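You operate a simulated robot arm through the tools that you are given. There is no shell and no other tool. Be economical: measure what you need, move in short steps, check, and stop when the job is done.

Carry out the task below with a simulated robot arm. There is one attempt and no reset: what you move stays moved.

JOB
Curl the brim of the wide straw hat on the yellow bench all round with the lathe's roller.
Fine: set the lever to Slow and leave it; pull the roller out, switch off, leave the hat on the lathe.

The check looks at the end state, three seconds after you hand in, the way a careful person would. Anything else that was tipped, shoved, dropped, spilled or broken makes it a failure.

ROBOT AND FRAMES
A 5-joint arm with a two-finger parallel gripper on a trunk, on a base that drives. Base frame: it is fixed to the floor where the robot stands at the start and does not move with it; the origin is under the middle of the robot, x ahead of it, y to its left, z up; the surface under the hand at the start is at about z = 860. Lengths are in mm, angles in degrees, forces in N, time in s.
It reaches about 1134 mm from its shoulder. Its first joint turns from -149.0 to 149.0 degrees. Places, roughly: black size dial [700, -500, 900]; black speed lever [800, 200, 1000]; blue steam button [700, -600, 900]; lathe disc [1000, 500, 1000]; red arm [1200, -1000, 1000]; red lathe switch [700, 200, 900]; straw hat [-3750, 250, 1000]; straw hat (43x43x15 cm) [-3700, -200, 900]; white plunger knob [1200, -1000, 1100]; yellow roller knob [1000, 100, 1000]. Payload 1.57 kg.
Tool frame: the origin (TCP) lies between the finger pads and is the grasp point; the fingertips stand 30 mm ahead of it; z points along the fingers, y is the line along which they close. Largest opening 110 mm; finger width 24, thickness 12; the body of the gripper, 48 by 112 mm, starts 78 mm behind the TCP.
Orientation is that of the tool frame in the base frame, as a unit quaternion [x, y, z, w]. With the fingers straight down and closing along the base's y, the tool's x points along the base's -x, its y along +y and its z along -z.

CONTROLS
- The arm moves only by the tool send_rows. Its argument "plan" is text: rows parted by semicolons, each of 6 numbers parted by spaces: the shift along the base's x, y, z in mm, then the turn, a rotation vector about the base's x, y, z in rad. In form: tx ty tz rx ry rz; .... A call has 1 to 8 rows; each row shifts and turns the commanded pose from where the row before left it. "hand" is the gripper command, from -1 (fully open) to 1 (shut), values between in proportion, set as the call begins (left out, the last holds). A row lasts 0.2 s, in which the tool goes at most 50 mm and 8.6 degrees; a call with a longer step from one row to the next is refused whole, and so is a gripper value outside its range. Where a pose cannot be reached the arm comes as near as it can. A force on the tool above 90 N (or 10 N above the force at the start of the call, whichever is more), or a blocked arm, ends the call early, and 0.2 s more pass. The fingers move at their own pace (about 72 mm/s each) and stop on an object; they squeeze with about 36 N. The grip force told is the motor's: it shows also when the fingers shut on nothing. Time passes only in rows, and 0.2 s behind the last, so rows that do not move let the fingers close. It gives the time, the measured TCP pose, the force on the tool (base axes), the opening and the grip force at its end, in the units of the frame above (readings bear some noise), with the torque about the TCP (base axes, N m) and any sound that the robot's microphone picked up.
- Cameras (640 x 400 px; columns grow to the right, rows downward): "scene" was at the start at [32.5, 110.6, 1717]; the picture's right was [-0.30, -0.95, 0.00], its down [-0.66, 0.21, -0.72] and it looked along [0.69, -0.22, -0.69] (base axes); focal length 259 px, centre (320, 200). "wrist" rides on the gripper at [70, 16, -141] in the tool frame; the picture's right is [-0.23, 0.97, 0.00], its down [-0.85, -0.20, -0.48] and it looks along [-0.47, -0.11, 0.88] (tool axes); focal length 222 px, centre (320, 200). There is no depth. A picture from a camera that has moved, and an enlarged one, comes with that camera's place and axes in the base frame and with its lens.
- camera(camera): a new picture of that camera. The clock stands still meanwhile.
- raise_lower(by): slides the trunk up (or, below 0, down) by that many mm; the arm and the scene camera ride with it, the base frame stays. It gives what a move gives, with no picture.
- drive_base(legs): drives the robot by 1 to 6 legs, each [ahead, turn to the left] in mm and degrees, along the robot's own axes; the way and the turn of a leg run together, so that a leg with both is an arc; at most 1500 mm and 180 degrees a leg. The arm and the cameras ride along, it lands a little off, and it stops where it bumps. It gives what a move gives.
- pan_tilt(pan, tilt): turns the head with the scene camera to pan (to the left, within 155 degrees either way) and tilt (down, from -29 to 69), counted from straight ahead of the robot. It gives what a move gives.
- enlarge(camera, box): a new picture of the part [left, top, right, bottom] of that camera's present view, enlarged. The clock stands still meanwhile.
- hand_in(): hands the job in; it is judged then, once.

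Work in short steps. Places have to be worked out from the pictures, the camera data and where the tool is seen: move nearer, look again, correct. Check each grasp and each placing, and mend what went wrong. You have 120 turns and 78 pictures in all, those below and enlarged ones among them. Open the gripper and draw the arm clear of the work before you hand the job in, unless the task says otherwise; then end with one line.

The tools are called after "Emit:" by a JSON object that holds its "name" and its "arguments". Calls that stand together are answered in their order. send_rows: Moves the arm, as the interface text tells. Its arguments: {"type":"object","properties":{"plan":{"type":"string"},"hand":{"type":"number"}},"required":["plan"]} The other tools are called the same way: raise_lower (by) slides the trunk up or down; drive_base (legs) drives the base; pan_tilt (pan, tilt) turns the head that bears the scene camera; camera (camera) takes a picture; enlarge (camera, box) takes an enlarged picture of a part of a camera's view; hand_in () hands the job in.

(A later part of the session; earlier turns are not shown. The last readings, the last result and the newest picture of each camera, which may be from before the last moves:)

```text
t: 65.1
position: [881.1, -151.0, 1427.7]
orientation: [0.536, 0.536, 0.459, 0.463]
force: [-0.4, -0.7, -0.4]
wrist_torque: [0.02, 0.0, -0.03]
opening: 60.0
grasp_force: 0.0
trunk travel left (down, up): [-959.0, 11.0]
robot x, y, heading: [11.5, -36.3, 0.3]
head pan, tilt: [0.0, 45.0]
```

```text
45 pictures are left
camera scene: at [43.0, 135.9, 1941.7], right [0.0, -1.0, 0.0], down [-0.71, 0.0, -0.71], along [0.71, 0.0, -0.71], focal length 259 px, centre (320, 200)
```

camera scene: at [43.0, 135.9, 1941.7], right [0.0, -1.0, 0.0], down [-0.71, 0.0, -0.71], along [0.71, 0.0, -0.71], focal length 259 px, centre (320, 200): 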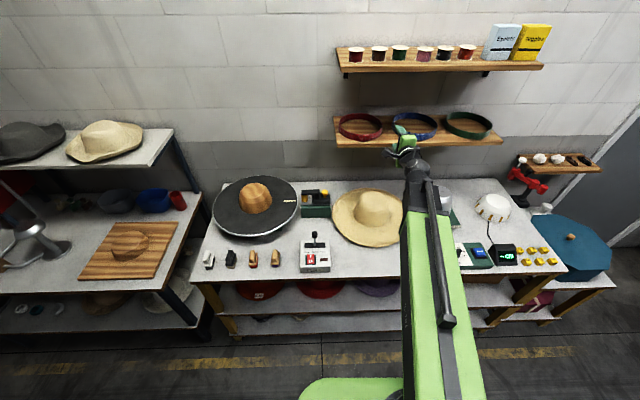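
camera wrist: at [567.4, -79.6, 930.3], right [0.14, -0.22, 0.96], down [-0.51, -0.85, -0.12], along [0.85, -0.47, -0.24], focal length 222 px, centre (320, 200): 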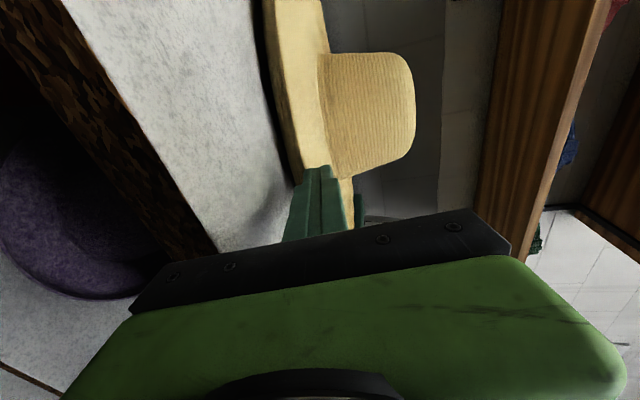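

Key insight: arm height only changes with the trunk and wrist pitch (wrist ≈245 mm behind TCP). Hat centre is now ≈(1000,-142), crown radius ~95. I'll point the fingers down again, pass right of the crown under the shelf, and hook behind it.

Emit:
{"name": "send_rows", "arguments": {"plan": "-8 0 -28 0 0.142 0; -12 0 -26 0 0.142 0; -16 0 -26 0 0.142 0; -20 0 -26 0 0.142 0; -24 0 -24 0 0.142 0; -27 0 -22 0 0.142 0; -30 0 -19 0 0.142 0; -32 0 -16 0 0.142 0", "hand": 1}}

Emit:
{"name": "send_rows", "arguments": {"plan": "-34 0 -12 0 0.142 0; -35 0 -8 0 0.142 0; 0 0 0 0 0 0.143; 0 0 0 0 0 0.143; 0 0 0 0 0 0.143; 0 0 0 0 0 0.143; 0 0 0 0 0 0.143; 0 0 0 0 0 0.143"}}

Emit:
{"name": "send_rows", "arguments": {"plan": "0 0 0 0 0 0.143; 0 0 0 0 0 0.143; 0 0 0 0 0 0.143; 0 0 0 0 0 0.143; 0 0 0 0 0 0.143"}}

```text
t: 66.9
position: [710.4, -150.4, 1235.5]
orientation: [0.698, 0.702, 0.097, 0.101]
force: [-0.8, -0.7, -0.5]
wrist_torque: [0.05, -0.02, -0.01]
opening: 0.0
grasp_force: 21.3
out of reach, approached as far as the arm can: row 1, 2, 4, 8
trunk travel left (down, up): [-959.0, 11.0]
robot x, y, heading: [10.7, -38.2, 0.1]
head pan, tilt: [0.0, 45.0]
```

```text
t: 68.7
position: [642.9, -151.3, 1227.2]
orientation: [0.345, 0.938, -0.001, 0.003]
force: [-0.2, -0.3, -0.2]
wrist_torque: [-0.02, -0.01, 0.03]
opening: 0.1
grasp_force: 21.4
out of reach, approached as far as the arm can: row 1, 2
trunk travel left (down, up): [-959.0, 11.0]
robot x, y, heading: [8.3, -37.1, -0.2]
head pan, tilt: [0.0, 45.0]
```

```text
t: 69.9
position: [642.6, -152.8, 1226.2]
orientation: [-0.004, 1.0, 0.0, 0.003]
force: [0.2, 0.2, -0.3]
wrist_torque: [-0.01, 0.02, -0.01]
opening: 0.1
grasp_force: 21.8
trunk travel left (down, up): [-959.0, 11.0]
robot x, y, heading: [8.1, -33.9, 0.3]
head pan, tilt: [0.0, 45.0]
```

Fingers are straight down. Move to y≈-275, lower until the tips are ~900 (above the brim), then slide forward past the crown.

Emit:
{"name": "send_rows", "arguments": {"plan": "0 -42 0 0 0 0; 0 -42 0 0 0 0; 0 -40 0 0 0 0"}}

Emit:
{"name": "raise_lower", "arguments": {"by": -292}}

Emit:
{"name": "send_rows", "arguments": {"plan": "40 0 0 0 0 0; 40 0 0 0 0 0; 40 0 0 0 0 0; 40 0 0 0 0 0"}}

Emit:
{"name": "camera", "arguments": {"camera": "scene"}}

```text
t: 70.7
position: [643.3, -277.1, 1225.5]
orientation: [-0.003, 1.0, 0.0, 0.003]
force: [-0.7, -0.5, -0.6]
wrist_torque: [0.01, 0.03, -0.01]
opening: 0.0
grasp_force: 21.5
trunk travel left (down, up): [-959.0, 11.0]
robot x, y, heading: [10.2, -32.7, 0.1]
head pan, tilt: [0.0, 45.0]
```

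```text
t: 73.7
position: [643.7, -275.6, 934.2]
orientation: [-0.004, 1.0, 0.001, 0.003]
force: [-0.1, -0.2, 0.0]
wrist_torque: [-0.02, 0.01, 0.01]
opening: 0.0
grasp_force: 21.0
trunk travel left (down, up): [-667.0, 303.0]
robot x, y, heading: [5.3, -37.3, 0.1]
head pan, tilt: [0.0, 45.0]
```

```text
t: 74.7
position: [804.7, -276.5, 933.7]
orientation: [-0.003, 1.0, -0.001, 0.004]
force: [0.2, -0.6, 0.4]
wrist_torque: [-0.03, 0.01, -0.02]
opening: 0.0
grasp_force: 21.4
trunk travel left (down, up): [-667.0, 303.0]
robot x, y, heading: [6.0, -34.6, 0.1]
head pan, tilt: [0.0, 45.0]
```

```text
44 pictures are left
camera scene: at [43.2, 135.9, 1649.6], right [0.0, -1.0, 0.0], down [-0.71, 0.0, -0.71], along [0.71, 0.0, -0.71], focal length 259 px, centre (320, 200)
```

scene: 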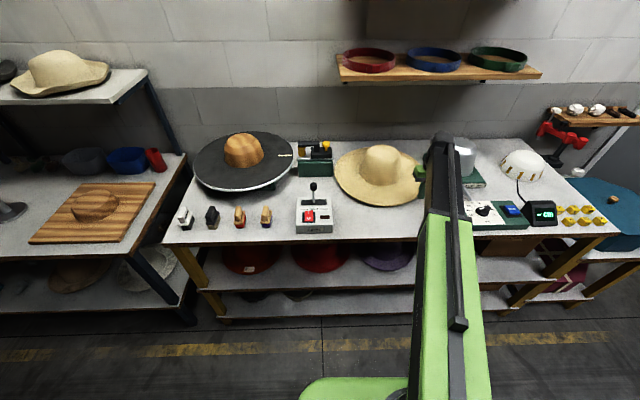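

Consistent: hat centre ≈(995,-145). Continue forward along y=-277.

Emit:
{"name": "send_rows", "arguments": {"plan": "45 0 0 0 0 0; 45 0 0 0 0 0; 45 0 0 0 0 0; 45 0 0 0 0 0; 45 0 0 0 0 0; 45 0 0 0 0 0; 45 0 0 0 0 0"}}

Emit:
{"name": "camera", "arguments": {"camera": "wrist"}}

```text
t: 76.2
position: [933.1, -237.9, 934.1]
orientation: [-0.003, 1.0, 0.0, 0.003]
force: [0.7, -0.6, 0.0]
wrist_torque: [0.0, -0.01, 0.0]
opening: 0.1
grasp_force: 20.9
out of reach, approached as far as the arm can: row 3, 4, 5, 6, 7
trunk travel left (down, up): [-667.0, 303.0]
robot x, y, heading: [6.0, -33.8, 0.3]
head pan, tilt: [0.0, 45.0]
```

```text
43 pictures are left
camera wrist: at [862.2, -222.3, 1073.9], right [0.22, 0.98, 0.0], down [0.85, -0.19, 0.48], along [0.47, -0.11, -0.87], focal length 222 px, centre (320, 200)
```

wrist: 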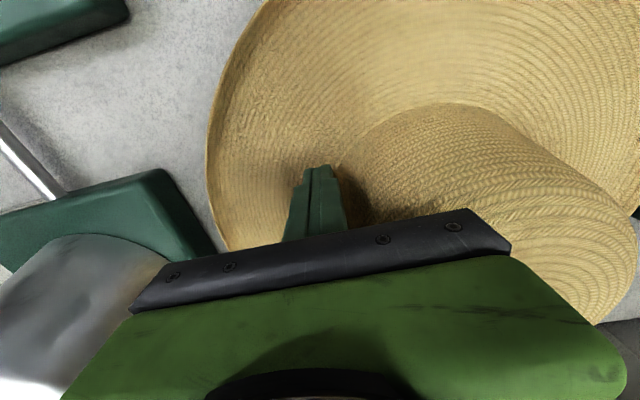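

Arm's reach ends at x≈933 and it slid toward the crown. Return to y≈-277 and drive the base ahead 200 mm to get the fingers behind the crown.

Emit:
{"name": "send_rows", "arguments": {"plan": "-20 -20 0 0 0 0; 0 -20 0 0 0 0"}}

Emit:
{"name": "drive_base", "arguments": {"legs": [[205, 0]]}}

Emit:
{"name": "camera", "arguments": {"camera": "wrist"}}

```text
t: 76.8
position: [913.2, -280.5, 933.1]
orientation: [-0.004, 1.0, 0.0, 0.003]
force: [0.7, 0.0, -0.3]
wrist_torque: [0.03, -0.02, 0.0]
opening: 0.5
grasp_force: 21.6
trunk travel left (down, up): [-667.0, 303.0]
robot x, y, heading: [7.5, -33.4, 0.2]
head pan, tilt: [0.0, 45.0]
```

```text
t: 78.5
position: [1124.2, -274.8, 934.0]
orientation: [-0.005, 1.0, 0.0, 0.003]
force: [-0.1, 0.4, -0.4]
wrist_torque: [-0.01, 0.02, -0.01]
opening: 0.2
grasp_force: 21.6
trunk travel left (down, up): [-667.0, 303.0]
robot x, y, heading: [216.0, -31.3, 0.3]
head pan, tilt: [0.0, 45.0]
```

```text
42 pictures are left
camera wrist: at [1053.0, -259.7, 1073.5], right [0.22, 0.98, 0.0], down [0.85, -0.19, 0.48], along [0.47, -0.1, -0.88], focal length 222 px, centre (320, 200)
```

wrist: 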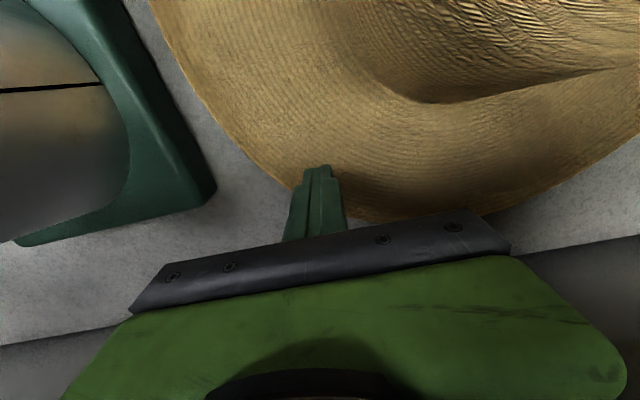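

The fingers are past the crown. Before pulling, I must know the free slot between the lathe control box and the stretcher box, as the hat (≈430) must fit between them when overhanging the edge.

Emit:
{"name": "pan_tilt", "arguments": {"pan": -25, "tilt": 60}}

Emit:
{"name": "camera", "arguments": {"camera": "scene"}}

```text
t: 79.4
position: [1123.1, -274.5, 933.7]
orientation: [-0.005, 1.0, 0.0, 0.002]
force: [-0.2, 0.7, 0.3]
wrist_torque: [-0.01, 0.03, 0.03]
opening: 0.0
grasp_force: 20.8
trunk travel left (down, up): [-667.0, 303.0]
robot x, y, heading: [216.0, -34.9, 0.2]
head pan, tilt: [-25.0, 60.0]
```

```text
41 pictures are left
camera scene: at [230.1, 108.1, 1630.2], right [-0.42, -0.91, 0.0], down [-0.79, 0.36, -0.5], along [0.45, -0.21, -0.87], focal length 259 px, centre (320, 200)
```

scene: 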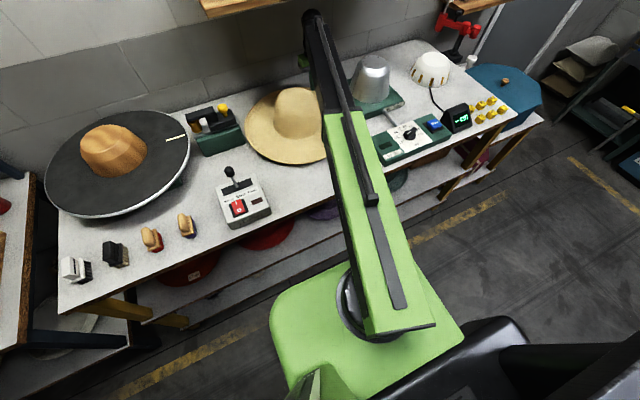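

The slot is about 460 mm wide centred at y≈-140: the hat fits. I move behind the crown at y≈-142, open the fingers as a two-point cradle, and look.

Emit:
{"name": "send_rows", "arguments": {"plan": "2 45 0 0 0 0; 0 45 0 0 0 0; 0 42 0 0 0 0; 0 0 0 0 0 0"}}

Emit:
{"name": "send_rows", "arguments": {"plan": "0 0 0 0 0 0; 0 0 0 0 0 0; 0 0 0 0 0 0; 0 0 0 0 0 0", "hand": -1}}

Emit:
{"name": "camera", "arguments": {"camera": "wrist"}}

```text
t: 80.4
position: [1124.1, -142.8, 935.7]
orientation: [-0.005, 1.0, 0.0, 0.003]
force: [0.0, -0.2, -0.3]
wrist_torque: [-0.04, -0.01, 0.04]
opening: 0.2
grasp_force: 21.7
trunk travel left (down, up): [-667.0, 303.0]
robot x, y, heading: [216.7, -37.9, 0.0]
head pan, tilt: [-25.0, 60.0]
```

```text
t: 81.4
position: [1124.5, -142.4, 933.5]
orientation: [-0.005, 1.0, 0.001, 0.003]
force: [0.4, -0.8, -0.6]
wrist_torque: [0.02, 0.02, 0.0]
opening: 109.9
grasp_force: 0.1
trunk travel left (down, up): [-667.0, 303.0]
robot x, y, heading: [212.2, -33.0, 0.2]
head pan, tilt: [-25.0, 60.0]
```

```text
40 pictures are left
camera wrist: at [1054.1, -127.6, 1074.0], right [0.22, 0.98, 0.0], down [0.85, -0.19, 0.48], along [0.47, -0.1, -0.88], focal length 222 px, centre (320, 200)
```

wrist: 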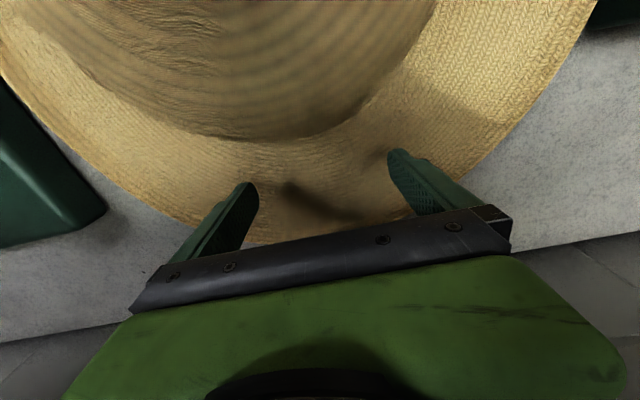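

Cradle is in place behind the crown. Pull toward the robot 120 mm, then check.

Emit:
{"name": "send_rows", "arguments": {"plan": "-20 0 0 0 0 0; -20 0 0 0 0 0; -20 0 0 0 0 0; -20 0 0 0 0 0; -20 0 0 0 0 0; -20 0 0 0 0 0; 0 0 0 0 0 0"}}

Emit:
{"name": "camera", "arguments": {"camera": "scene"}}

```text
t: 83.0
position: [1004.8, -143.4, 934.0]
orientation: [-0.006, 1.0, 0.0, 0.002]
force: [0.6, 0.0, 0.0]
wrist_torque: [0.0, 0.01, 0.0]
opening: 109.9
grasp_force: 0.1
trunk travel left (down, up): [-667.0, 303.0]
robot x, y, heading: [217.5, -34.3, 0.1]
head pan, tilt: [-25.0, 60.0]
```

```text
39 pictures are left
camera scene: at [230.2, 108.1, 1630.1], right [-0.42, -0.91, 0.0], down [-0.79, 0.36, -0.5], along [0.45, -0.21, -0.87], focal length 259 px, centre (320, 200)
```

scene: 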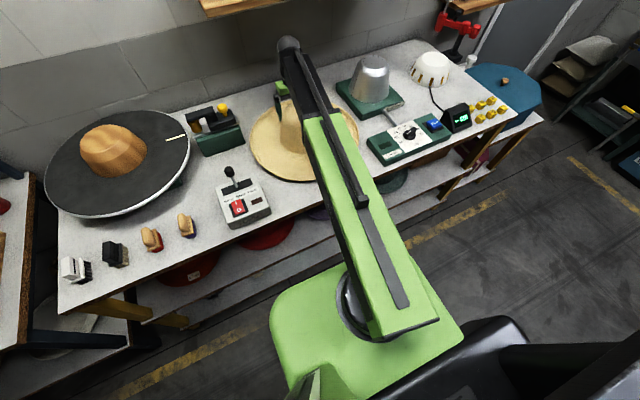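

The hat follows; its centre seems at y≈-149, a bit close to the stretcher box. Continue pulling with an 8 mm shift to the left.

Emit:
{"name": "send_rows", "arguments": {"plan": "-15 4 0 0 0 0; -15 4 0 0 0 0; -15 2 0 0 0 0; -15 0 0 0 0 0; 0 0 0 0 0 0"}}

Emit:
{"name": "enlarge", "arguments": {"camera": "scene", "box": [200, 80, 440, 230]}}

```text
t: 84.2
position: [944.2, -132.5, 933.8]
orientation: [-0.005, 1.0, -0.001, 0.003]
force: [-0.5, -0.1, 0.6]
wrist_torque: [0.02, 0.02, 0.02]
opening: 110.0
grasp_force: 0.2
trunk travel left (down, up): [-667.0, 303.0]
robot x, y, heading: [214.8, -35.9, 0.1]
head pan, tilt: [-25.0, 60.0]
```

```text
2.67 times, centred on (320, 155) of scene
camera zoom: at [230.1, 108.1, 1630.1], right [-0.42, -0.91, 0.0], down [-0.79, 0.36, -0.5], along [0.45, -0.21, -0.87], focal length 690 px, centre (320, 320)
```

zoom: 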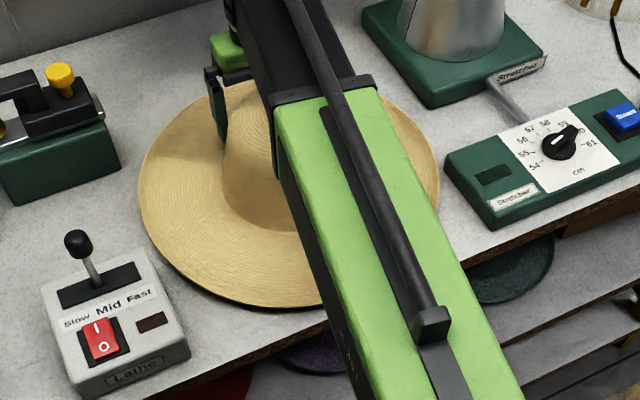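

The hat's centre is ≈(855,-135), near rim x≈640; slot corners leave room for xc≈824 if yc≈-127. Pull 30 more with +8 mm left.

Emit:
{"name": "send_rows", "arguments": {"plan": "-8 3 0 0 0 0; -8 3 0 0 0 0; -8 2 0 0 0 0; -6 0 0 0 0 0; 0 0 0 0 0 0"}}

Emit:
{"name": "enlarge", "arguments": {"camera": "scene", "box": [200, 80, 440, 230]}}

```text
t: 85.4
position: [914.3, -125.0, 934.7]
orientation: [-0.005, 1.0, 0.0, 0.003]
force: [0.5, 0.0, -0.8]
wrist_torque: [0.0, -0.02, 0.0]
opening: 110.2
grasp_force: 0.0
trunk travel left (down, up): [-667.0, 303.0]
robot x, y, heading: [220.2, -38.2, 0.3]
head pan, tilt: [-25.0, 60.0]
```

```text
2.67 times, centred on (320, 155) of scene
camera zoom: at [230.1, 108.1, 1630.1], right [-0.42, -0.91, 0.0], down [-0.79, 0.36, -0.5], along [0.45, -0.21, -0.87], focal length 690 px, centre (320, 320)
```

zoom: 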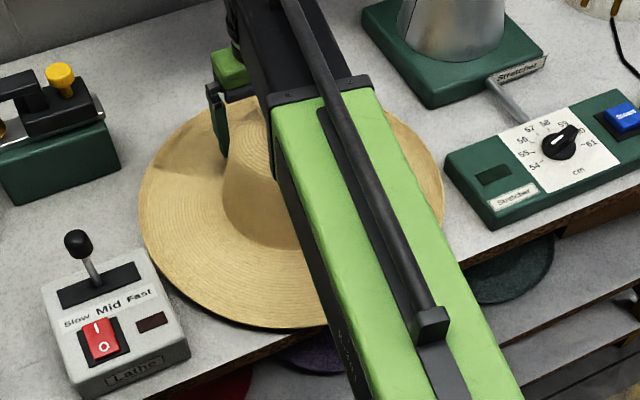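

Overhang ≈22 mm now. Pull 8 more, then back the fingers off and up.

Emit:
{"name": "send_rows", "arguments": {"plan": "-4 0 0 0 0 0; -4 0 0 0 0 0; 0 0 0 0 0 0; 15 0 0 0 0 0; 25 0 0 0 0 0; 0 0 0 0 0 0"}}

Emit:
{"name": "raise_lower", "arguments": {"by": 150}}

Emit:
{"name": "drive_base", "arguments": {"legs": [[-400, 0]]}}

```text
t: 86.8
position: [946.4, -124.2, 934.1]
orientation: [-0.006, 1.0, 0.0, 0.003]
force: [-0.3, -0.3, 0.0]
wrist_torque: [0.0, -0.04, 0.04]
opening: 110.0
grasp_force: 0.1
trunk travel left (down, up): [-667.0, 303.0]
robot x, y, heading: [214.8, -32.8, -0.2]
head pan, tilt: [-25.0, 60.0]
```

```text
t: 88.5
position: [945.1, -123.4, 1083.8]
orientation: [-0.006, 1.0, -0.001, 0.003]
force: [0.6, -0.5, 0.3]
wrist_torque: [-0.02, 0.01, -0.02]
opening: 110.0
grasp_force: 0.0
trunk travel left (down, up): [-817.0, 153.0]
robot x, y, heading: [216.6, -33.1, 0.3]
head pan, tilt: [-25.0, 60.0]
```

```text
t: 91.0
position: [548.2, -121.6, 1084.8]
orientation: [-0.01, 1.0, 0.0, 0.003]
force: [-0.9, -0.2, -0.6]
wrist_torque: [0.02, -0.01, -0.01]
opening: 110.0
grasp_force: 0.1
trunk travel left (down, up): [-817.0, 153.0]
robot x, y, heading: [-181.4, -37.2, 1.0]
head pan, tilt: [-25.0, 60.0]
```

Next I need the wrist farther back than the arm's minimum radius allows straight ahead, so I'll shift the robot to the left (~+200 in y) and approach the rim obliquely with the arm. Raise first, then drive.

Emit:
{"name": "raise_lower", "arguments": {"by": 150}}

Emit:
{"name": "drive_base", "arguments": {"legs": [[0, 65], [240, 0], [0, -66], [-50, 0]]}}

Emit:
{"name": "pan_tilt", "arguments": {"pan": -20, "tilt": 50}}

Emit:
{"name": "camera", "arguments": {"camera": "scene"}}

```text
t: 92.8
position: [548.1, -119.9, 1233.7]
orientation: [-0.009, 1.0, 0.0, 0.003]
force: [-0.1, -0.2, -0.6]
wrist_torque: [0.01, 0.01, 0.02]
opening: 110.1
grasp_force: 0.1
trunk travel left (down, up): [-967.0, 3.0]
robot x, y, heading: [-183.1, -38.4, 1.2]
head pan, tilt: [-25.0, 60.0]
```

```text
t: 94.1
position: [560.5, 2.2, 1233.1]
orientation: [-0.09, 0.996, -0.002, 0.002]
force: [0.0, 0.4, -0.4]
wrist_torque: [-0.06, 0.01, -0.02]
opening: 109.7
grasp_force: 0.2
trunk travel left (down, up): [-967.0, 3.0]
robot x, y, heading: [-172.6, -28.2, 6.8]
head pan, tilt: [-25.0, 60.0]
stopped in leg 1: the robot was blocked; the commanded pose is now the measured one
```

```text
t: 94.8
position: [558.6, -0.5, 1233.1]
orientation: [-0.09, 0.996, -0.001, 0.003]
force: [-0.2, -0.8, -0.7]
wrist_torque: [-0.02, -0.02, 0.03]
opening: 110.0
grasp_force: 0.1
trunk travel left (down, up): [-967.0, 3.0]
robot x, y, heading: [-174.3, -26.9, 6.7]
head pan, tilt: [-20.0, 50.0]
```

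```text
36 pictures are left
camera scene: at [-166.8, 116.5, 1942.7], right [-0.23, -0.97, 0.0], down [-0.75, 0.18, -0.64], along [0.63, -0.15, -0.77], focal length 259 px, centre (320, 200)
```

scene: 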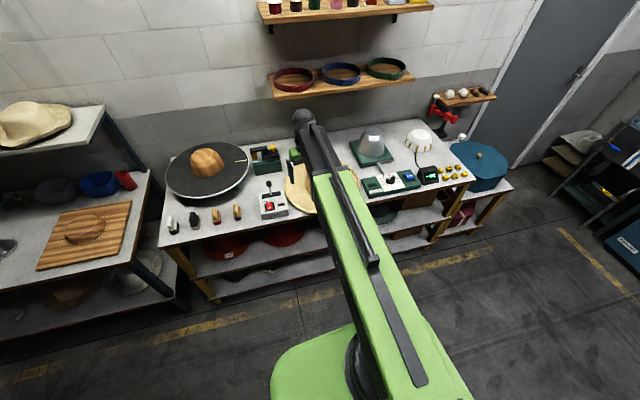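

The table behind blocks turning in place here; I go forward first, then sidestep and back up.

Emit:
{"name": "drive_base", "arguments": {"legs": [[150, 0], [0, 60], [210, 0], [0, -67], [-180, 0]]}}

```text
t: 104.2
position: [603.0, 142.4, 1234.6]
orientation: [-0.043, 0.999, 0.0, 0.003]
force: [-0.3, 0.2, -0.2]
wrist_torque: [0.06, -0.01, 0.02]
opening: 110.0
grasp_force: 0.1
trunk travel left (down, up): [-967.0, 3.0]
robot x, y, heading: [-124.5, 184.1, 0.9]
head pan, tilt: [-20.0, 50.0]
```

Base is at (-124,184). Back up 45 more, then spin the wrist -94° while moving the hand to the hat's centre line.

Emit:
{"name": "drive_base", "arguments": {"legs": [[-45, -1]]}}

Emit:
{"name": "send_rows", "arguments": {"plan": "-20 -34 0 0 0 -0.14; -20 -34 0 0 0 -0.14; -20 -34 0 0 0 -0.14; -20 -34 0 0 0 -0.14; -20 -34 0 0 0 -0.14; -20 -34 0 0 0 -0.14; -20 -34 0 0 0 -0.14; -20 -34 0 0 0 -0.14"}}

Emit:
{"name": "send_rows", "arguments": {"plan": "0 0 0 0 0 -0.14; 0 0 0 0 0 -0.14; 0 0 0 0 0 -0.13; 0 0 0 0 0 -0.12"}}

```text
t: 105.1
position: [555.7, 128.6, 1235.6]
orientation: [-0.034, 0.999, -0.001, 0.003]
force: [-0.3, -0.9, -0.1]
wrist_torque: [0.02, -0.1, 0.02]
opening: 110.0
grasp_force: 0.1
trunk travel left (down, up): [-967.0, 3.0]
robot x, y, heading: [-177.5, 181.4, -0.2]
head pan, tilt: [-20.0, 50.0]
```

```text
t: 106.9
position: [397.4, -143.4, 1234.7]
orientation: [0.503, 0.864, -0.002, 0.003]
force: [-0.5, 0.2, -0.5]
wrist_torque: [-0.01, 0.0, 0.03]
opening: 109.9
grasp_force: 0.0
trunk travel left (down, up): [-967.0, 3.0]
robot x, y, heading: [-175.1, 178.5, 0.3]
head pan, tilt: [-20.0, 50.0]
```

```text
t: 107.9
position: [398.5, -142.9, 1232.9]
orientation: [0.712, 0.702, -0.003, 0.001]
force: [1.0, 2.2, -0.4]
wrist_torque: [0.01, 0.02, 0.01]
opening: 110.0
grasp_force: 0.1
trunk travel left (down, up): [-967.0, 3.0]
robot x, y, heading: [-176.2, 180.4, -0.1]
head pan, tilt: [-20.0, 50.0]
```

Spin done. Pitch up to horizontal, keeping the wrist back so that the tips end near x≈585.

Emit:
{"name": "send_rows", "arguments": {"plan": "25 0 2 0 -0.143 0; 25 2 7 0 -0.143 0; 24 2 12 0 -0.143 0; 22 2 17 0 -0.143 0; 20 2 21 0 -0.143 0; 16 2 25 0 -0.143 0; 12 2 28 0 -0.143 0; 8 2 31 0 -0.143 0"}}

Emit:
{"name": "send_rows", "arguments": {"plan": "4 2 33 0 -0.143 0; 0 2 34 0 -0.143 0; 0 2 35 0 -0.143 0; 0 0 0 0 0 0"}}

```text
t: 109.7
position: [551.3, -130.7, 1373.8]
orientation: [0.599, 0.59, 0.384, 0.382]
force: [0.3, -1.0, -1.0]
wrist_torque: [-0.02, 0.03, 0.02]
opening: 109.9
grasp_force: 0.1
out of reach, approached as far as the arm can: row 8
trunk travel left (down, up): [-967.0, 3.0]
robot x, y, heading: [-173.5, 178.4, 0.2]
head pan, tilt: [-20.0, 50.0]
```

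```text
t: 110.7
position: [553.8, -125.8, 1473.9]
orientation: [0.503, 0.495, 0.503, 0.499]
force: [0.1, 0.2, -0.2]
wrist_torque: [-0.01, 0.01, 0.01]
opening: 109.8
grasp_force: 0.0
out of reach, approached as far as the arm can: row 3
trunk travel left (down, up): [-967.0, 3.0]
robot x, y, heading: [-175.2, 180.5, 0.1]
head pan, tilt: [-20.0, 50.0]
```

Horizontal at (554,-126). Set opening 50 and lower to z≈925, then look.

Emit:
{"name": "send_rows", "arguments": {"plan": "0 0 0 0 0 0; 0 0 0 0 0 0; 0 0 0 0 0 0", "hand": 0.1}}

Emit:
{"name": "raise_lower", "arguments": {"by": -400}}

Emit:
{"name": "raise_lower", "arguments": {"by": -150}}

Emit:
{"name": "enlarge", "arguments": {"camera": "wrist", "box": [180, 0, 440, 250]}}

Emit:
{"name": "camera", "arguments": {"camera": "scene"}}

```text
t: 111.5
position: [554.7, -124.8, 1471.8]
orientation: [0.503, 0.495, 0.503, 0.5]
force: [-0.5, 0.4, 0.4]
wrist_torque: [-0.01, -0.02, -0.05]
opening: 49.3
grasp_force: 0.1
trunk travel left (down, up): [-967.0, 3.0]
robot x, y, heading: [-175.8, 180.1, 0.2]
head pan, tilt: [-20.0, 50.0]
```

```text
t: 115.3
position: [553.5, -125.7, 1072.7]
orientation: [0.503, 0.495, 0.502, 0.5]
force: [-0.4, 0.2, -0.5]
wrist_torque: [-0.02, 0.01, -0.03]
opening: 49.5
grasp_force: 0.0
trunk travel left (down, up): [-567.0, 403.0]
robot x, y, heading: [-172.1, 181.1, -0.1]
head pan, tilt: [-20.0, 50.0]
```

```text
t: 117.1
position: [553.1, -124.2, 922.5]
orientation: [0.503, 0.495, 0.502, 0.5]
force: [0.5, 1.3, -0.7]
wrist_torque: [-0.04, 0.01, -0.02]
opening: 49.7
grasp_force: 0.1
trunk travel left (down, up): [-417.0, 553.0]
robot x, y, heading: [-176.6, 179.9, 0.4]
head pan, tilt: [-20.0, 50.0]
```

```text
1.60 times, centred on (310, 125) of wrist
camera zoom: at [412.9, -54.8, 938.4], right [0.0, -0.24, 0.97], down [-0.48, -0.85, -0.21], along [0.88, -0.47, -0.11], focal length 355 px, centre (336, 320)
```

zoom: 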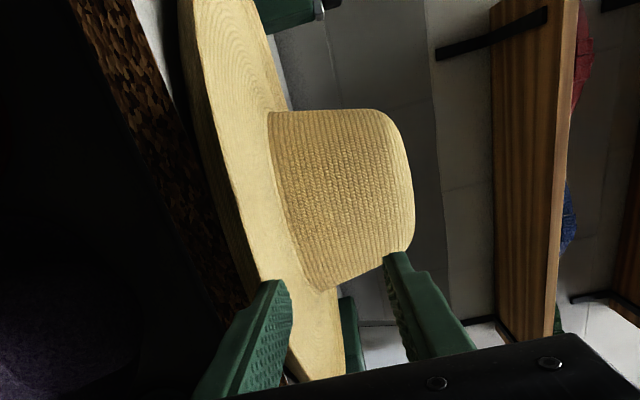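

```text
34 pictures are left
camera scene: at [-149.3, 325.4, 1392.8], right [-0.34, -0.94, 0.0], down [-0.72, 0.26, -0.64], along [0.6, -0.22, -0.77], focal length 259 px, centre (320, 200)
```

scene: 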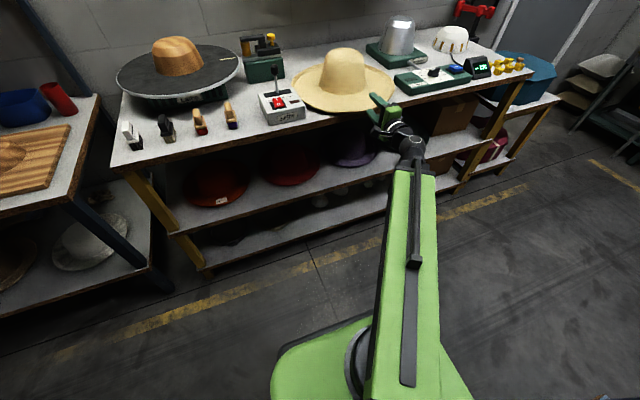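

The rim visibly overhangs the bench edge. Lower to the brim's mid-height (TCP≈876) and advance so tips reach x≈620.

Emit:
{"name": "raise_lower", "arguments": {"by": -46}}

Emit:
{"name": "send_rows", "arguments": {"plan": "10 0 0 0 0 0; 10 0 0 0 0 0; 10 0 0 0 0 0; 7 0 0 0 0 0; 0 0 0 0 0 0"}}

Emit:
{"name": "enlarge", "arguments": {"camera": "wrist", "box": [220, 50, 380, 230]}}

```text
t: 118.0
position: [553.9, -123.9, 876.6]
orientation: [0.503, 0.495, 0.502, 0.499]
force: [-0.3, 0.8, -0.6]
wrist_torque: [-0.01, -0.03, -0.01]
opening: 49.5
grasp_force: 0.0
trunk travel left (down, up): [-371.0, 599.0]
robot x, y, heading: [-174.2, 180.7, 0.0]
head pan, tilt: [-20.0, 50.0]
```

```text
t: 119.2
position: [591.2, -124.7, 876.9]
orientation: [0.503, 0.496, 0.502, 0.499]
force: [0.3, 0.0, -0.3]
wrist_torque: [0.02, 0.0, -0.03]
opening: 49.4
grasp_force: 0.1
trunk travel left (down, up): [-371.0, 599.0]
robot x, y, heading: [-174.9, 181.2, 0.2]
head pan, tilt: [-20.0, 50.0]
```

```text
2.22 times, centred on (300, 140) of wrist
camera zoom: at [449.5, -55.8, 892.3], right [0.0, -0.24, 0.97], down [-0.48, -0.85, -0.21], along [0.88, -0.47, -0.11], focal length 494 px, centre (364, 333)
```

zoom: 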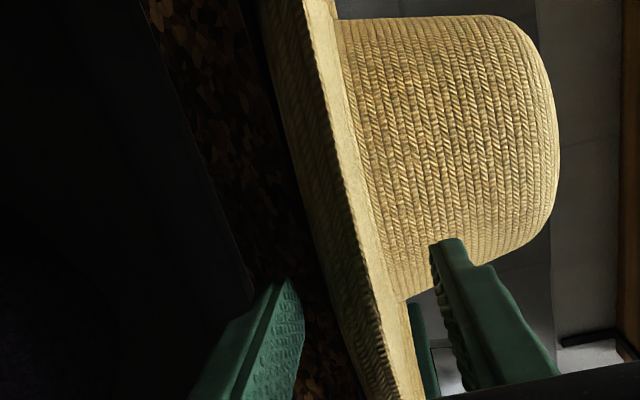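

The brim edge (z≈863–879) is between the pads. Close.

Emit:
{"name": "send_rows", "arguments": {"plan": "0 0 0 0 0 0; 0 0 0 0 0 0; 0 0 0 0 0 0; 0 0 0 0 0 0", "hand": 1}}

Emit:
{"name": "enlarge", "arguments": {"camera": "wrist", "box": [180, 0, 440, 250]}}

```text
t: 120.2
position: [590.8, -125.3, 876.7]
orientation: [0.504, 0.495, 0.501, 0.5]
force: [0.1, 0.1, 0.1]
wrist_torque: [-0.14, 0.03, -0.02]
opening: 28.3
grasp_force: 36.1
trunk travel left (down, up): [-371.0, 599.0]
robot x, y, heading: [-172.8, 180.5, -0.1]
head pan, tilt: [-20.0, 50.0]
```

```text
1.60 times, centred on (310, 125) of wrist
camera zoom: at [449.5, -55.8, 892.3], right [0.0, -0.24, 0.97], down [-0.48, -0.85, -0.21], along [0.88, -0.47, -0.11], focal length 355 px, centre (336, 320)
```

zoom: 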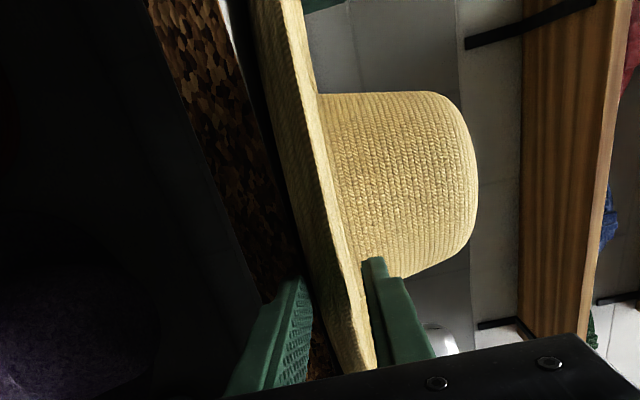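

Grip stopped at 28 mm with full force. Raise 15 mm to test whether the hat comes along.

Emit:
{"name": "raise_lower", "arguments": {"by": 15}}

Emit:
{"name": "enlarge", "arguments": {"camera": "wrist", "box": [180, 0, 440, 250]}}

```text
t: 120.8
position: [589.6, -125.9, 890.7]
orientation: [0.504, 0.495, 0.502, 0.499]
force: [-0.3, 0.7, -0.1]
wrist_torque: [-0.01, 0.06, -0.01]
opening: 27.9
grasp_force: 35.8
trunk travel left (down, up): [-386.0, 584.0]
robot x, y, heading: [-173.0, 182.1, 0.2]
head pan, tilt: [-20.0, 50.0]
```

```text
1.60 times, centred on (310, 125) of wrist
camera zoom: at [449.5, -55.8, 907.3], right [0.0, -0.24, 0.97], down [-0.48, -0.85, -0.21], along [0.88, -0.47, -0.11], focal length 355 px, centre (336, 320)
```

zoom: 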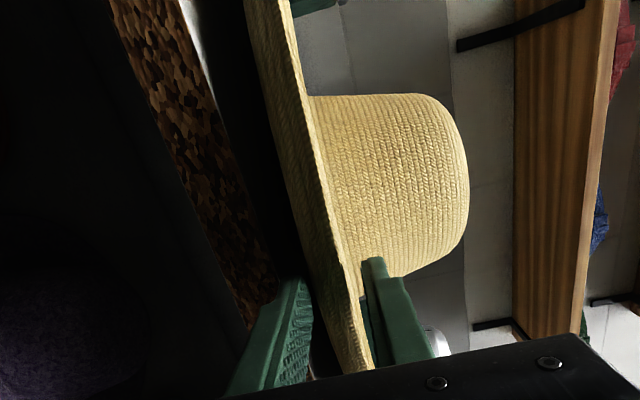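

The rim rises with the hand. Lift 60 more and check level and torque.

Emit:
{"name": "raise_lower", "arguments": {"by": 60}}

Emit:
{"name": "camera", "arguments": {"camera": "wrist"}}

Emit:
{"name": "enlarge", "arguments": {"camera": "scene", "box": [220, 10, 460, 160]}}

```text
t: 121.8
position: [590.8, -125.7, 950.7]
orientation: [0.503, 0.496, 0.502, 0.499]
force: [-0.6, 0.6, -1.6]
wrist_torque: [0.01, 0.28, -0.04]
opening: 28.2
grasp_force: 36.2
trunk travel left (down, up): [-446.0, 524.0]
robot x, y, heading: [-177.3, 179.9, 0.1]
head pan, tilt: [-20.0, 50.0]
```

```text
30 pictures are left
camera wrist: at [449.5, -55.8, 967.2], right [0.0, -0.24, 0.97], down [-0.48, -0.85, -0.21], along [0.88, -0.47, -0.11], focal length 222 px, centre (320, 200)
```

wrist: 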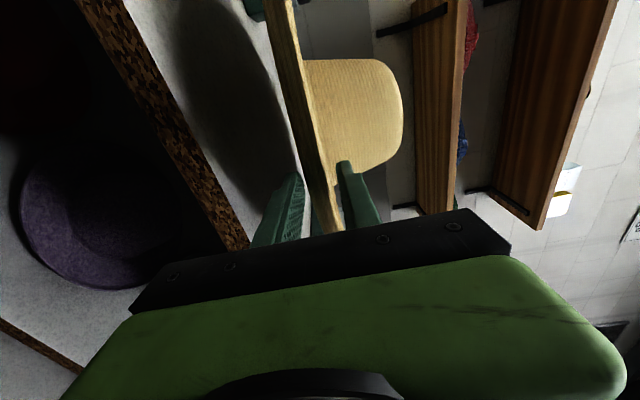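

```text
2.67 times, centred on (340, 85) of scene
camera zoom: at [-149.1, 325.3, 1421.7], right [-0.34, -0.94, 0.0], down [-0.72, 0.26, -0.64], along [0.6, -0.22, -0.77], focal length 690 px, centre (267, 507)
```

zoom: 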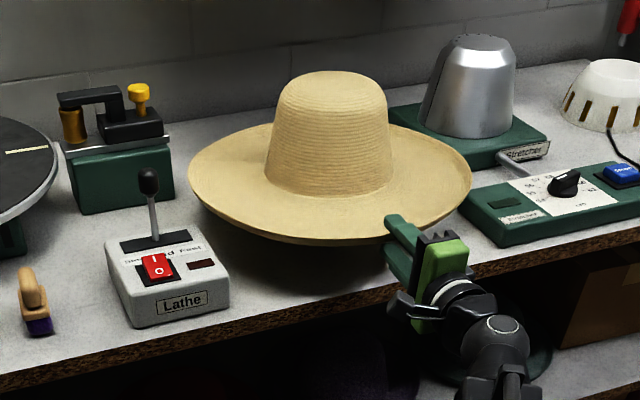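

The hat hangs level in the grip (1.6 N). Now I need exact lathe geometry: take an enlarged view here, then raise the trunk fully and take another.

Emit:
{"name": "pan_tilt", "arguments": {"pan": 15, "tilt": 25}}

Emit:
{"name": "enlarge", "arguments": {"camera": "scene", "box": [200, 140, 440, 290]}}

Emit:
{"name": "raise_lower", "arguments": {"by": 350}}

Emit:
{"name": "pan_tilt", "arguments": {"pan": 15, "tilt": 42}}

Emit:
{"name": "enlarge", "arguments": {"camera": "scene", "box": [200, 120, 440, 270]}}

```text
t: 122.8
position: [591.4, -125.9, 952.2]
orientation: [0.504, 0.496, 0.501, 0.499]
force: [-0.4, 0.2, -0.9]
wrist_torque: [-0.02, 0.3, -0.01]
opening: 28.2
grasp_force: 35.8
trunk travel left (down, up): [-446.0, 524.0]
robot x, y, heading: [-173.7, 180.2, 0.1]
head pan, tilt: [15.0, 25.0]
```

```text
2.67 times, centred on (320, 215) of scene
camera zoom: at [-132.6, 375.5, 1459.2], right [0.26, -0.97, 0.0], down [-0.41, -0.11, -0.91], along [0.87, 0.24, -0.42], focal length 690 px, centre (320, 160)
```

zoom: 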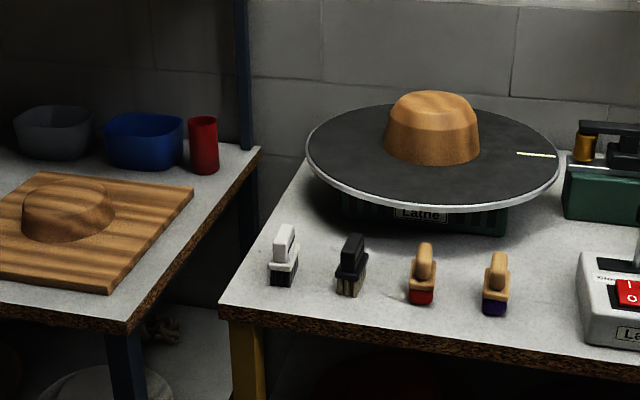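

```text
t: 126.2
position: [589.7, -124.6, 1302.3]
orientation: [0.503, 0.495, 0.503, 0.499]
force: [0.6, 0.0, -1.7]
wrist_torque: [0.04, 0.28, -0.01]
opening: 28.3
grasp_force: 36.5
trunk travel left (down, up): [-796.0, 174.0]
robot x, y, heading: [-173.8, 177.6, 0.0]
head pan, tilt: [15.0, 25.0]
```

```text
t: 127.0
position: [590.7, -124.6, 1301.9]
orientation: [0.503, 0.495, 0.502, 0.5]
force: [0.3, 0.4, -2.3]
wrist_torque: [-0.05, 0.28, 0.0]
opening: 28.3
grasp_force: 35.9
trunk travel left (down, up): [-796.0, 174.0]
robot x, y, heading: [-176.8, 178.8, -0.1]
head pan, tilt: [15.0, 42.0]
```

```text
2.67 times, centred on (320, 195) of scene
camera zoom: at [-140.8, 373.3, 1783.0], right [0.26, -0.97, 0.0], down [-0.65, -0.17, -0.74], along [0.72, 0.19, -0.67], focal length 690 px, centre (320, 213)
```

zoom: 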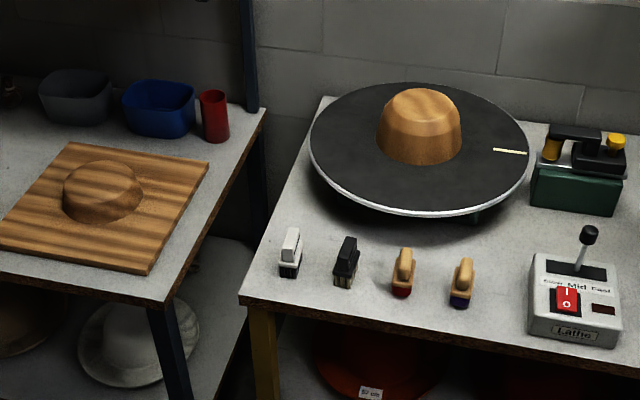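

Triangulated: disc top z≈955, centre ≈(990,476), R≈228; block top ≈1055. Hat centre is ≈225 mm ahead of the TCP. I lower to TCP≈1125 (clear of the shelf and above the block) and carry left.

Emit:
{"name": "raise_lower", "arguments": {"by": -172}}

Emit:
{"name": "send_rows", "arguments": {"plan": "0 30 0 0 0 0; 0 30 0 0 0 0; 0 30 0 0 0 0; 0 30 0 0 0 0; 0 30 0 0 0 0; 0 30 0 0 0 0; 0 30 0 0 0 0; 0 30 0 0 0 0"}}

```text
t: 129.0
position: [590.8, -125.8, 1129.8]
orientation: [0.503, 0.496, 0.502, 0.499]
force: [-0.5, -0.2, -1.8]
wrist_torque: [0.01, 0.3, -0.02]
opening: 28.4
grasp_force: 36.2
trunk travel left (down, up): [-624.0, 346.0]
robot x, y, heading: [-176.8, 182.9, -0.1]
head pan, tilt: [15.0, 42.0]
```

```text
t: 130.8
position: [631.0, 104.6, 1130.2]
orientation: [0.504, 0.495, 0.502, 0.499]
force: [-0.1, -0.1, -1.9]
wrist_torque: [-0.02, 0.27, 0.0]
opening: 28.2
grasp_force: 35.9
out of reach, approached as far as the arm can: row 4, 5, 6, 7, 8
trunk travel left (down, up): [-624.0, 346.0]
robot x, y, heading: [-174.6, 177.7, -0.2]
head pan, tilt: [15.0, 42.0]
```

Orientation holds. Continue diagonally to (765,476).

Emit:
{"name": "send_rows", "arguments": {"plan": "14 31 0 0 0 0; 14 31 0 0 0 0; 14 31 0 0 0 0; 12 31 0 0 0 0; 10 31 0 0 0 0; 10 31 0 0 0 0; 10 31 0 0 0 0; 10 31 0 0 0 0"}}

Emit:
{"name": "send_rows", "arguments": {"plan": "10 31 0 0 0 0; 10 31 0 0 0 0; 10 31 0 0 0 0; 10 30 0 0 0 0; 0 0 0 0 0 0"}}

Emit:
{"name": "camera", "arguments": {"camera": "scene"}}

```text
t: 132.6
position: [725.4, 352.0, 1129.7]
orientation: [0.503, 0.496, 0.501, 0.499]
force: [0.4, 0.0, -1.4]
wrist_torque: [0.01, 0.28, -0.02]
opening: 28.5
grasp_force: 36.2
trunk travel left (down, up): [-624.0, 346.0]
robot x, y, heading: [-176.2, 181.8, 0.1]
head pan, tilt: [15.0, 42.0]
```

```text
t: 133.8
position: [763.6, 474.5, 1129.8]
orientation: [0.504, 0.496, 0.501, 0.499]
force: [-0.2, 0.1, -1.0]
wrist_torque: [0.01, 0.29, 0.0]
opening: 28.2
grasp_force: 36.0
trunk travel left (down, up): [-624.0, 346.0]
robot x, y, heading: [-174.8, 176.8, 0.2]
head pan, tilt: [15.0, 42.0]
```

```text
26 pictures are left
camera scene: at [-140.8, 373.7, 1610.9], right [0.26, -0.97, 0.0], down [-0.65, -0.17, -0.74], along [0.72, 0.19, -0.67], focal length 259 px, centre (320, 200)
```

scene: 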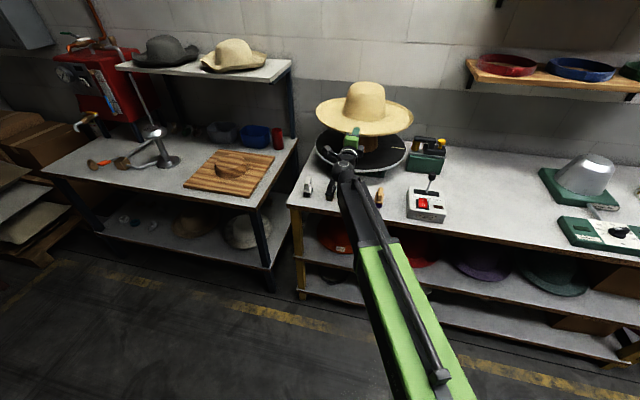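

Hat is over the lathe: alignment within ~3 mm laterally. Shift -3 in y and lower in steps, watching the force.

Emit:
{"name": "send_rows", "arguments": {"plan": "0 -3 0 0 0 0; 0 0 0 0 0 0"}}

Emit:
{"name": "raise_lower", "arguments": {"by": -40}}

Emit:
{"name": "enlarge", "arguments": {"camera": "scene", "box": [290, 80, 450, 180]}}

```text
t: 134.4
position: [764.3, 471.2, 1128.8]
orientation: [0.503, 0.496, 0.501, 0.499]
force: [0.3, -0.1, -1.2]
wrist_torque: [0.0, 0.29, -0.01]
opening: 28.4
grasp_force: 36.0
trunk travel left (down, up): [-624.0, 346.0]
robot x, y, heading: [-177.4, 178.7, -0.2]
head pan, tilt: [15.0, 42.0]
```

```text
t: 135.2
position: [764.7, 472.2, 1089.7]
orientation: [0.503, 0.495, 0.501, 0.5]
force: [0.2, -0.2, -1.1]
wrist_torque: [0.01, 0.29, 0.0]
opening: 28.3
grasp_force: 35.7
trunk travel left (down, up): [-584.0, 386.0]
robot x, y, heading: [-178.0, 180.8, 0.3]
head pan, tilt: [15.0, 42.0]
```

```text
4.00 times, centred on (370, 130) of scene
camera zoom: at [-140.8, 373.4, 1570.9], right [0.26, -0.97, 0.0], down [-0.65, -0.17, -0.74], along [0.72, 0.19, -0.67], focal length 1036 px, centre (120, 480)
```

zoom: 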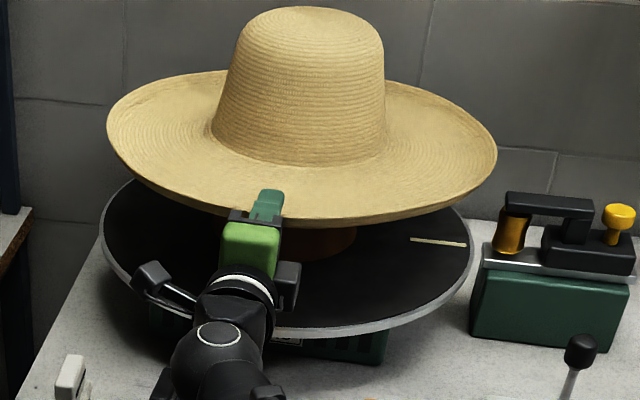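

Hat and disc centres agree within a few mm. Lower in steps.

Emit:
{"name": "raise_lower", "arguments": {"by": -30}}

Emit:
{"name": "raise_lower", "arguments": {"by": -20}}

Emit:
{"name": "raise_lower", "arguments": {"by": -15}}

```text
t: 135.9
position: [764.9, 471.3, 1059.5]
orientation: [0.503, 0.495, 0.502, 0.499]
force: [-0.6, 0.1, -0.9]
wrist_torque: [-0.05, 0.32, 0.03]
opening: 28.4
grasp_force: 35.5
trunk travel left (down, up): [-554.0, 416.0]
robot x, y, heading: [-173.6, 178.5, 0.1]
head pan, tilt: [15.0, 42.0]
```

```text
t: 136.6
position: [763.8, 473.0, 1038.8]
orientation: [0.504, 0.496, 0.502, 0.498]
force: [-0.7, 0.4, -0.2]
wrist_torque: [0.02, 0.29, -0.03]
opening: 28.4
grasp_force: 36.1
trunk travel left (down, up): [-534.0, 436.0]
robot x, y, heading: [-177.0, 179.4, 0.3]
head pan, tilt: [15.0, 42.0]
```

```text
t: 137.2
position: [764.2, 473.1, 1023.7]
orientation: [0.504, 0.496, 0.502, 0.498]
force: [0.0, 0.7, -0.6]
wrist_torque: [-0.02, 0.29, -0.02]
opening: 28.5
grasp_force: 36.1
trunk travel left (down, up): [-519.0, 451.0]
robot x, y, heading: [-173.9, 179.9, 0.1]
head pan, tilt: [15.0, 42.0]
```

No contact yet. Continue in small steps.

Emit:
{"name": "raise_lower", "arguments": {"by": -14}}

Emit:
{"name": "raise_lower", "arguments": {"by": -10}}

Emit:
{"name": "raise_lower", "arguments": {"by": -8}}

Emit:
{"name": "enlarge", "arguments": {"camera": "scene", "box": [290, 80, 450, 180]}}

```text
t: 137.9
position: [764.2, 472.3, 1009.8]
orientation: [0.503, 0.496, 0.502, 0.499]
force: [1.2, 1.3, -0.2]
wrist_torque: [0.04, -0.06, 0.12]
opening: 28.5
grasp_force: 36.0
trunk travel left (down, up): [-505.0, 465.0]
robot x, y, heading: [-176.4, 180.9, -0.0]
head pan, tilt: [15.0, 42.0]
```

```text
t: 138.4
position: [764.3, 472.9, 998.8]
orientation: [0.503, 0.496, 0.502, 0.499]
force: [1.7, 2.0, 0.3]
wrist_torque: [0.03, -0.09, 0.34]
opening: 28.5
grasp_force: 35.5
trunk travel left (down, up): [-495.0, 475.0]
robot x, y, heading: [-174.3, 178.8, -0.0]
head pan, tilt: [15.0, 42.0]
```

```text
t: 139.0
position: [763.5, 471.7, 991.5]
orientation: [0.504, 0.496, 0.502, 0.498]
force: [4.1, 2.4, 0.4]
wrist_torque: [0.01, -0.13, 0.54]
opening: 28.6
grasp_force: 35.9
trunk travel left (down, up): [-487.0, 483.0]
robot x, y, heading: [-174.9, 179.0, 0.1]
head pan, tilt: [15.0, 42.0]
```

```text
4.00 times, centred on (370, 130) of scene
camera zoom: at [-140.6, 373.7, 1473.8], right [0.26, -0.97, 0.0], down [-0.65, -0.17, -0.74], along [0.72, 0.19, -0.67], focal length 1036 px, centre (120, 480)
```

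zoom: 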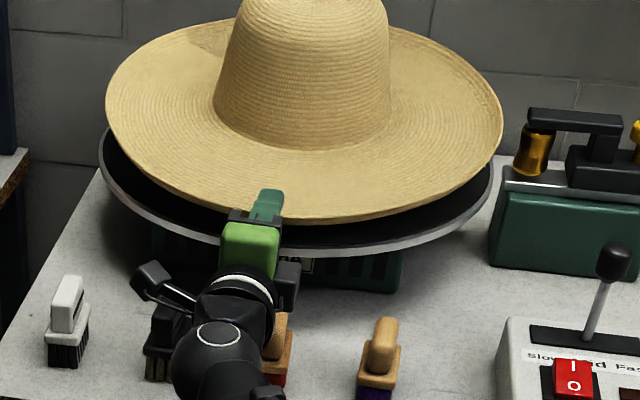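

Side forces (+4 x, +2.4 y) show the block nudging the hat toward +x,+y. Comply by shifting (+5,+4), then lower further.

Emit:
{"name": "send_rows", "arguments": {"plan": "3 2 0 0 0 0; 2 2 0 0 0 0; 0 0 0 0 0 0"}}

Emit:
{"name": "raise_lower", "arguments": {"by": -7}}

```text
t: 139.8
position: [769.9, 476.1, 991.6]
orientation: [0.504, 0.496, 0.501, 0.498]
force: [0.1, 0.3, -1.0]
wrist_torque: [-0.05, 0.28, -0.02]
opening: 28.5
grasp_force: 35.8
trunk travel left (down, up): [-487.0, 483.0]
robot x, y, heading: [-174.6, 184.1, 0.0]
head pan, tilt: [15.0, 42.0]
```

```text
t: 140.4
position: [768.6, 477.4, 988.9]
orientation: [0.501, 0.497, 0.501, 0.5]
force: [28.9, 9.7, 64.6]
wrist_torque: [-0.94, 4.1, 0.02]
opening: 28.6
grasp_force: 35.7
trunk travel left (down, up): [-480.0, 490.0]
robot x, y, heading: [-174.5, 180.5, 0.3]
head pan, tilt: [15.0, 42.0]
```

A jump to 65 N about 79 mm behind the TCP: the gripper body has come down on a brush in front of the lathe. Raise back immediately and look.

Emit:
{"name": "raise_lower", "arguments": {"by": 8}}

Emit:
{"name": "enlarge", "arguments": {"camera": "scene", "box": [280, 110, 440, 210]}}

```text
t: 140.9
position: [767.9, 475.9, 991.8]
orientation: [0.504, 0.496, 0.502, 0.498]
force: [-0.2, 0.4, -1.7]
wrist_torque: [-0.01, 0.28, -0.02]
opening: 28.4
grasp_force: 36.5
trunk travel left (down, up): [-488.0, 482.0]
robot x, y, heading: [-173.6, 180.6, 0.1]
head pan, tilt: [15.0, 42.0]
```

```text
4.00 times, centred on (360, 160) of scene
camera zoom: at [-140.8, 373.5, 1474.3], right [0.26, -0.97, 0.0], down [-0.65, -0.17, -0.74], along [0.72, 0.19, -0.67], focal length 1036 px, centre (160, 360)
```

zoom: 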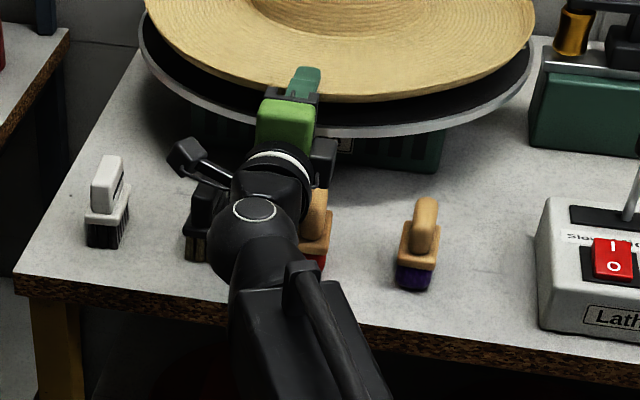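

Brushes still stand. Release here: open to ~46 mm so the hat settles onto the block.

Emit:
{"name": "send_rows", "arguments": {"plan": "0 0 0 0 0 0; 0 0 0 0 0 0; 0 0 0 0 0 0", "hand": 0.16}}

Emit:
{"name": "enlarge", "arguments": {"camera": "scene", "box": [280, 70, 440, 170]}}

```text
t: 141.7
position: [768.0, 476.0, 993.1]
orientation: [0.504, 0.495, 0.502, 0.498]
force: [1.4, -0.1, 3.7]
wrist_torque: [-0.08, -0.08, -0.01]
opening: 43.3
grasp_force: 0.0
trunk travel left (down, up): [-488.0, 482.0]
robot x, y, heading: [-176.2, 182.0, 0.3]
head pan, tilt: [15.0, 42.0]
```

```text
4.00 times, centred on (360, 120) of scene
camera zoom: at [-141.2, 373.3, 1475.0], right [0.26, -0.97, 0.0], down [-0.65, -0.17, -0.74], along [0.72, 0.19, -0.67], focal length 1036 px, centre (160, 520)
```

zoom: 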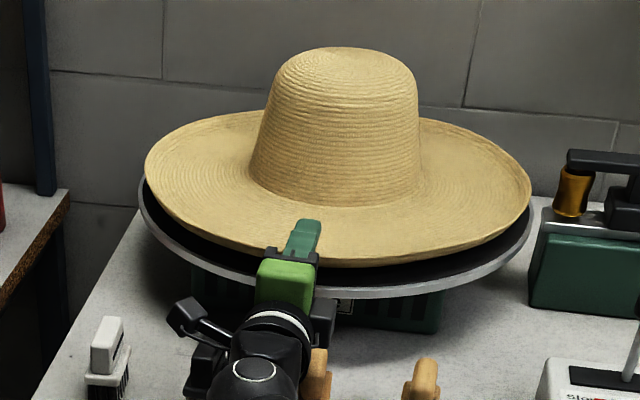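

The hat has settled lower; the lower finger touches the disc lightly. Raise 2 mm and withdraw straight back.

Emit:
{"name": "raise_lower", "arguments": {"by": 2}}

Emit:
{"name": "send_rows", "arguments": {"plan": "-12 0 0 0 0 0; -12 0 0 0 0 0; -15 0 0 0 0 0; -15 0 0 0 0 0; -15 0 0 0 0 0; 0 0 0 0 0 0"}}

Emit:
{"name": "raise_lower", "arguments": {"by": 200}}

Emit:
{"name": "enlarge", "arguments": {"camera": "scene", "box": [260, 100, 500, 250]}}

```text
t: 142.3
position: [770.5, 477.3, 995.4]
orientation: [0.504, 0.496, 0.502, 0.498]
force: [0.6, -0.5, -0.5]
wrist_torque: [0.0, 0.03, 0.02]
opening: 46.9
grasp_force: 0.4
trunk travel left (down, up): [-490.0, 480.0]
robot x, y, heading: [-174.5, 178.1, 0.0]
head pan, tilt: [15.0, 42.0]
```

```text
t: 143.7
position: [700.8, 476.5, 996.2]
orientation: [0.503, 0.496, 0.502, 0.499]
force: [-0.1, -0.5, 0.1]
wrist_torque: [0.04, -0.02, 0.0]
opening: 46.3
grasp_force: 0.1
trunk travel left (down, up): [-490.0, 480.0]
robot x, y, heading: [-170.9, 181.0, 0.0]
head pan, tilt: [15.0, 42.0]
```

```text
t: 145.8
position: [700.0, 476.4, 1194.5]
orientation: [0.503, 0.496, 0.502, 0.499]
force: [0.9, -0.9, -0.6]
wrist_torque: [0.01, 0.01, 0.01]
opening: 46.3
grasp_force: 0.0
trunk travel left (down, up): [-690.0, 280.0]
robot x, y, heading: [-174.0, 184.9, 0.1]
head pan, tilt: [15.0, 42.0]
```

```text
2.67 times, centred on (380, 175) of scene
camera zoom: at [-140.9, 373.5, 1676.9], right [0.26, -0.97, 0.0], down [-0.65, -0.17, -0.74], along [0.72, 0.19, -0.67], focal length 690 px, centre (160, 267)
```

zoom: 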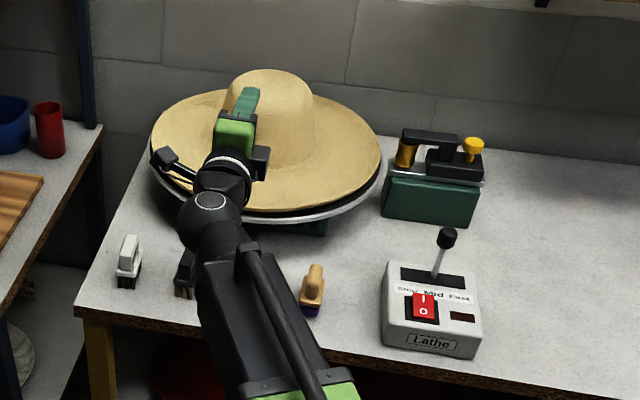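

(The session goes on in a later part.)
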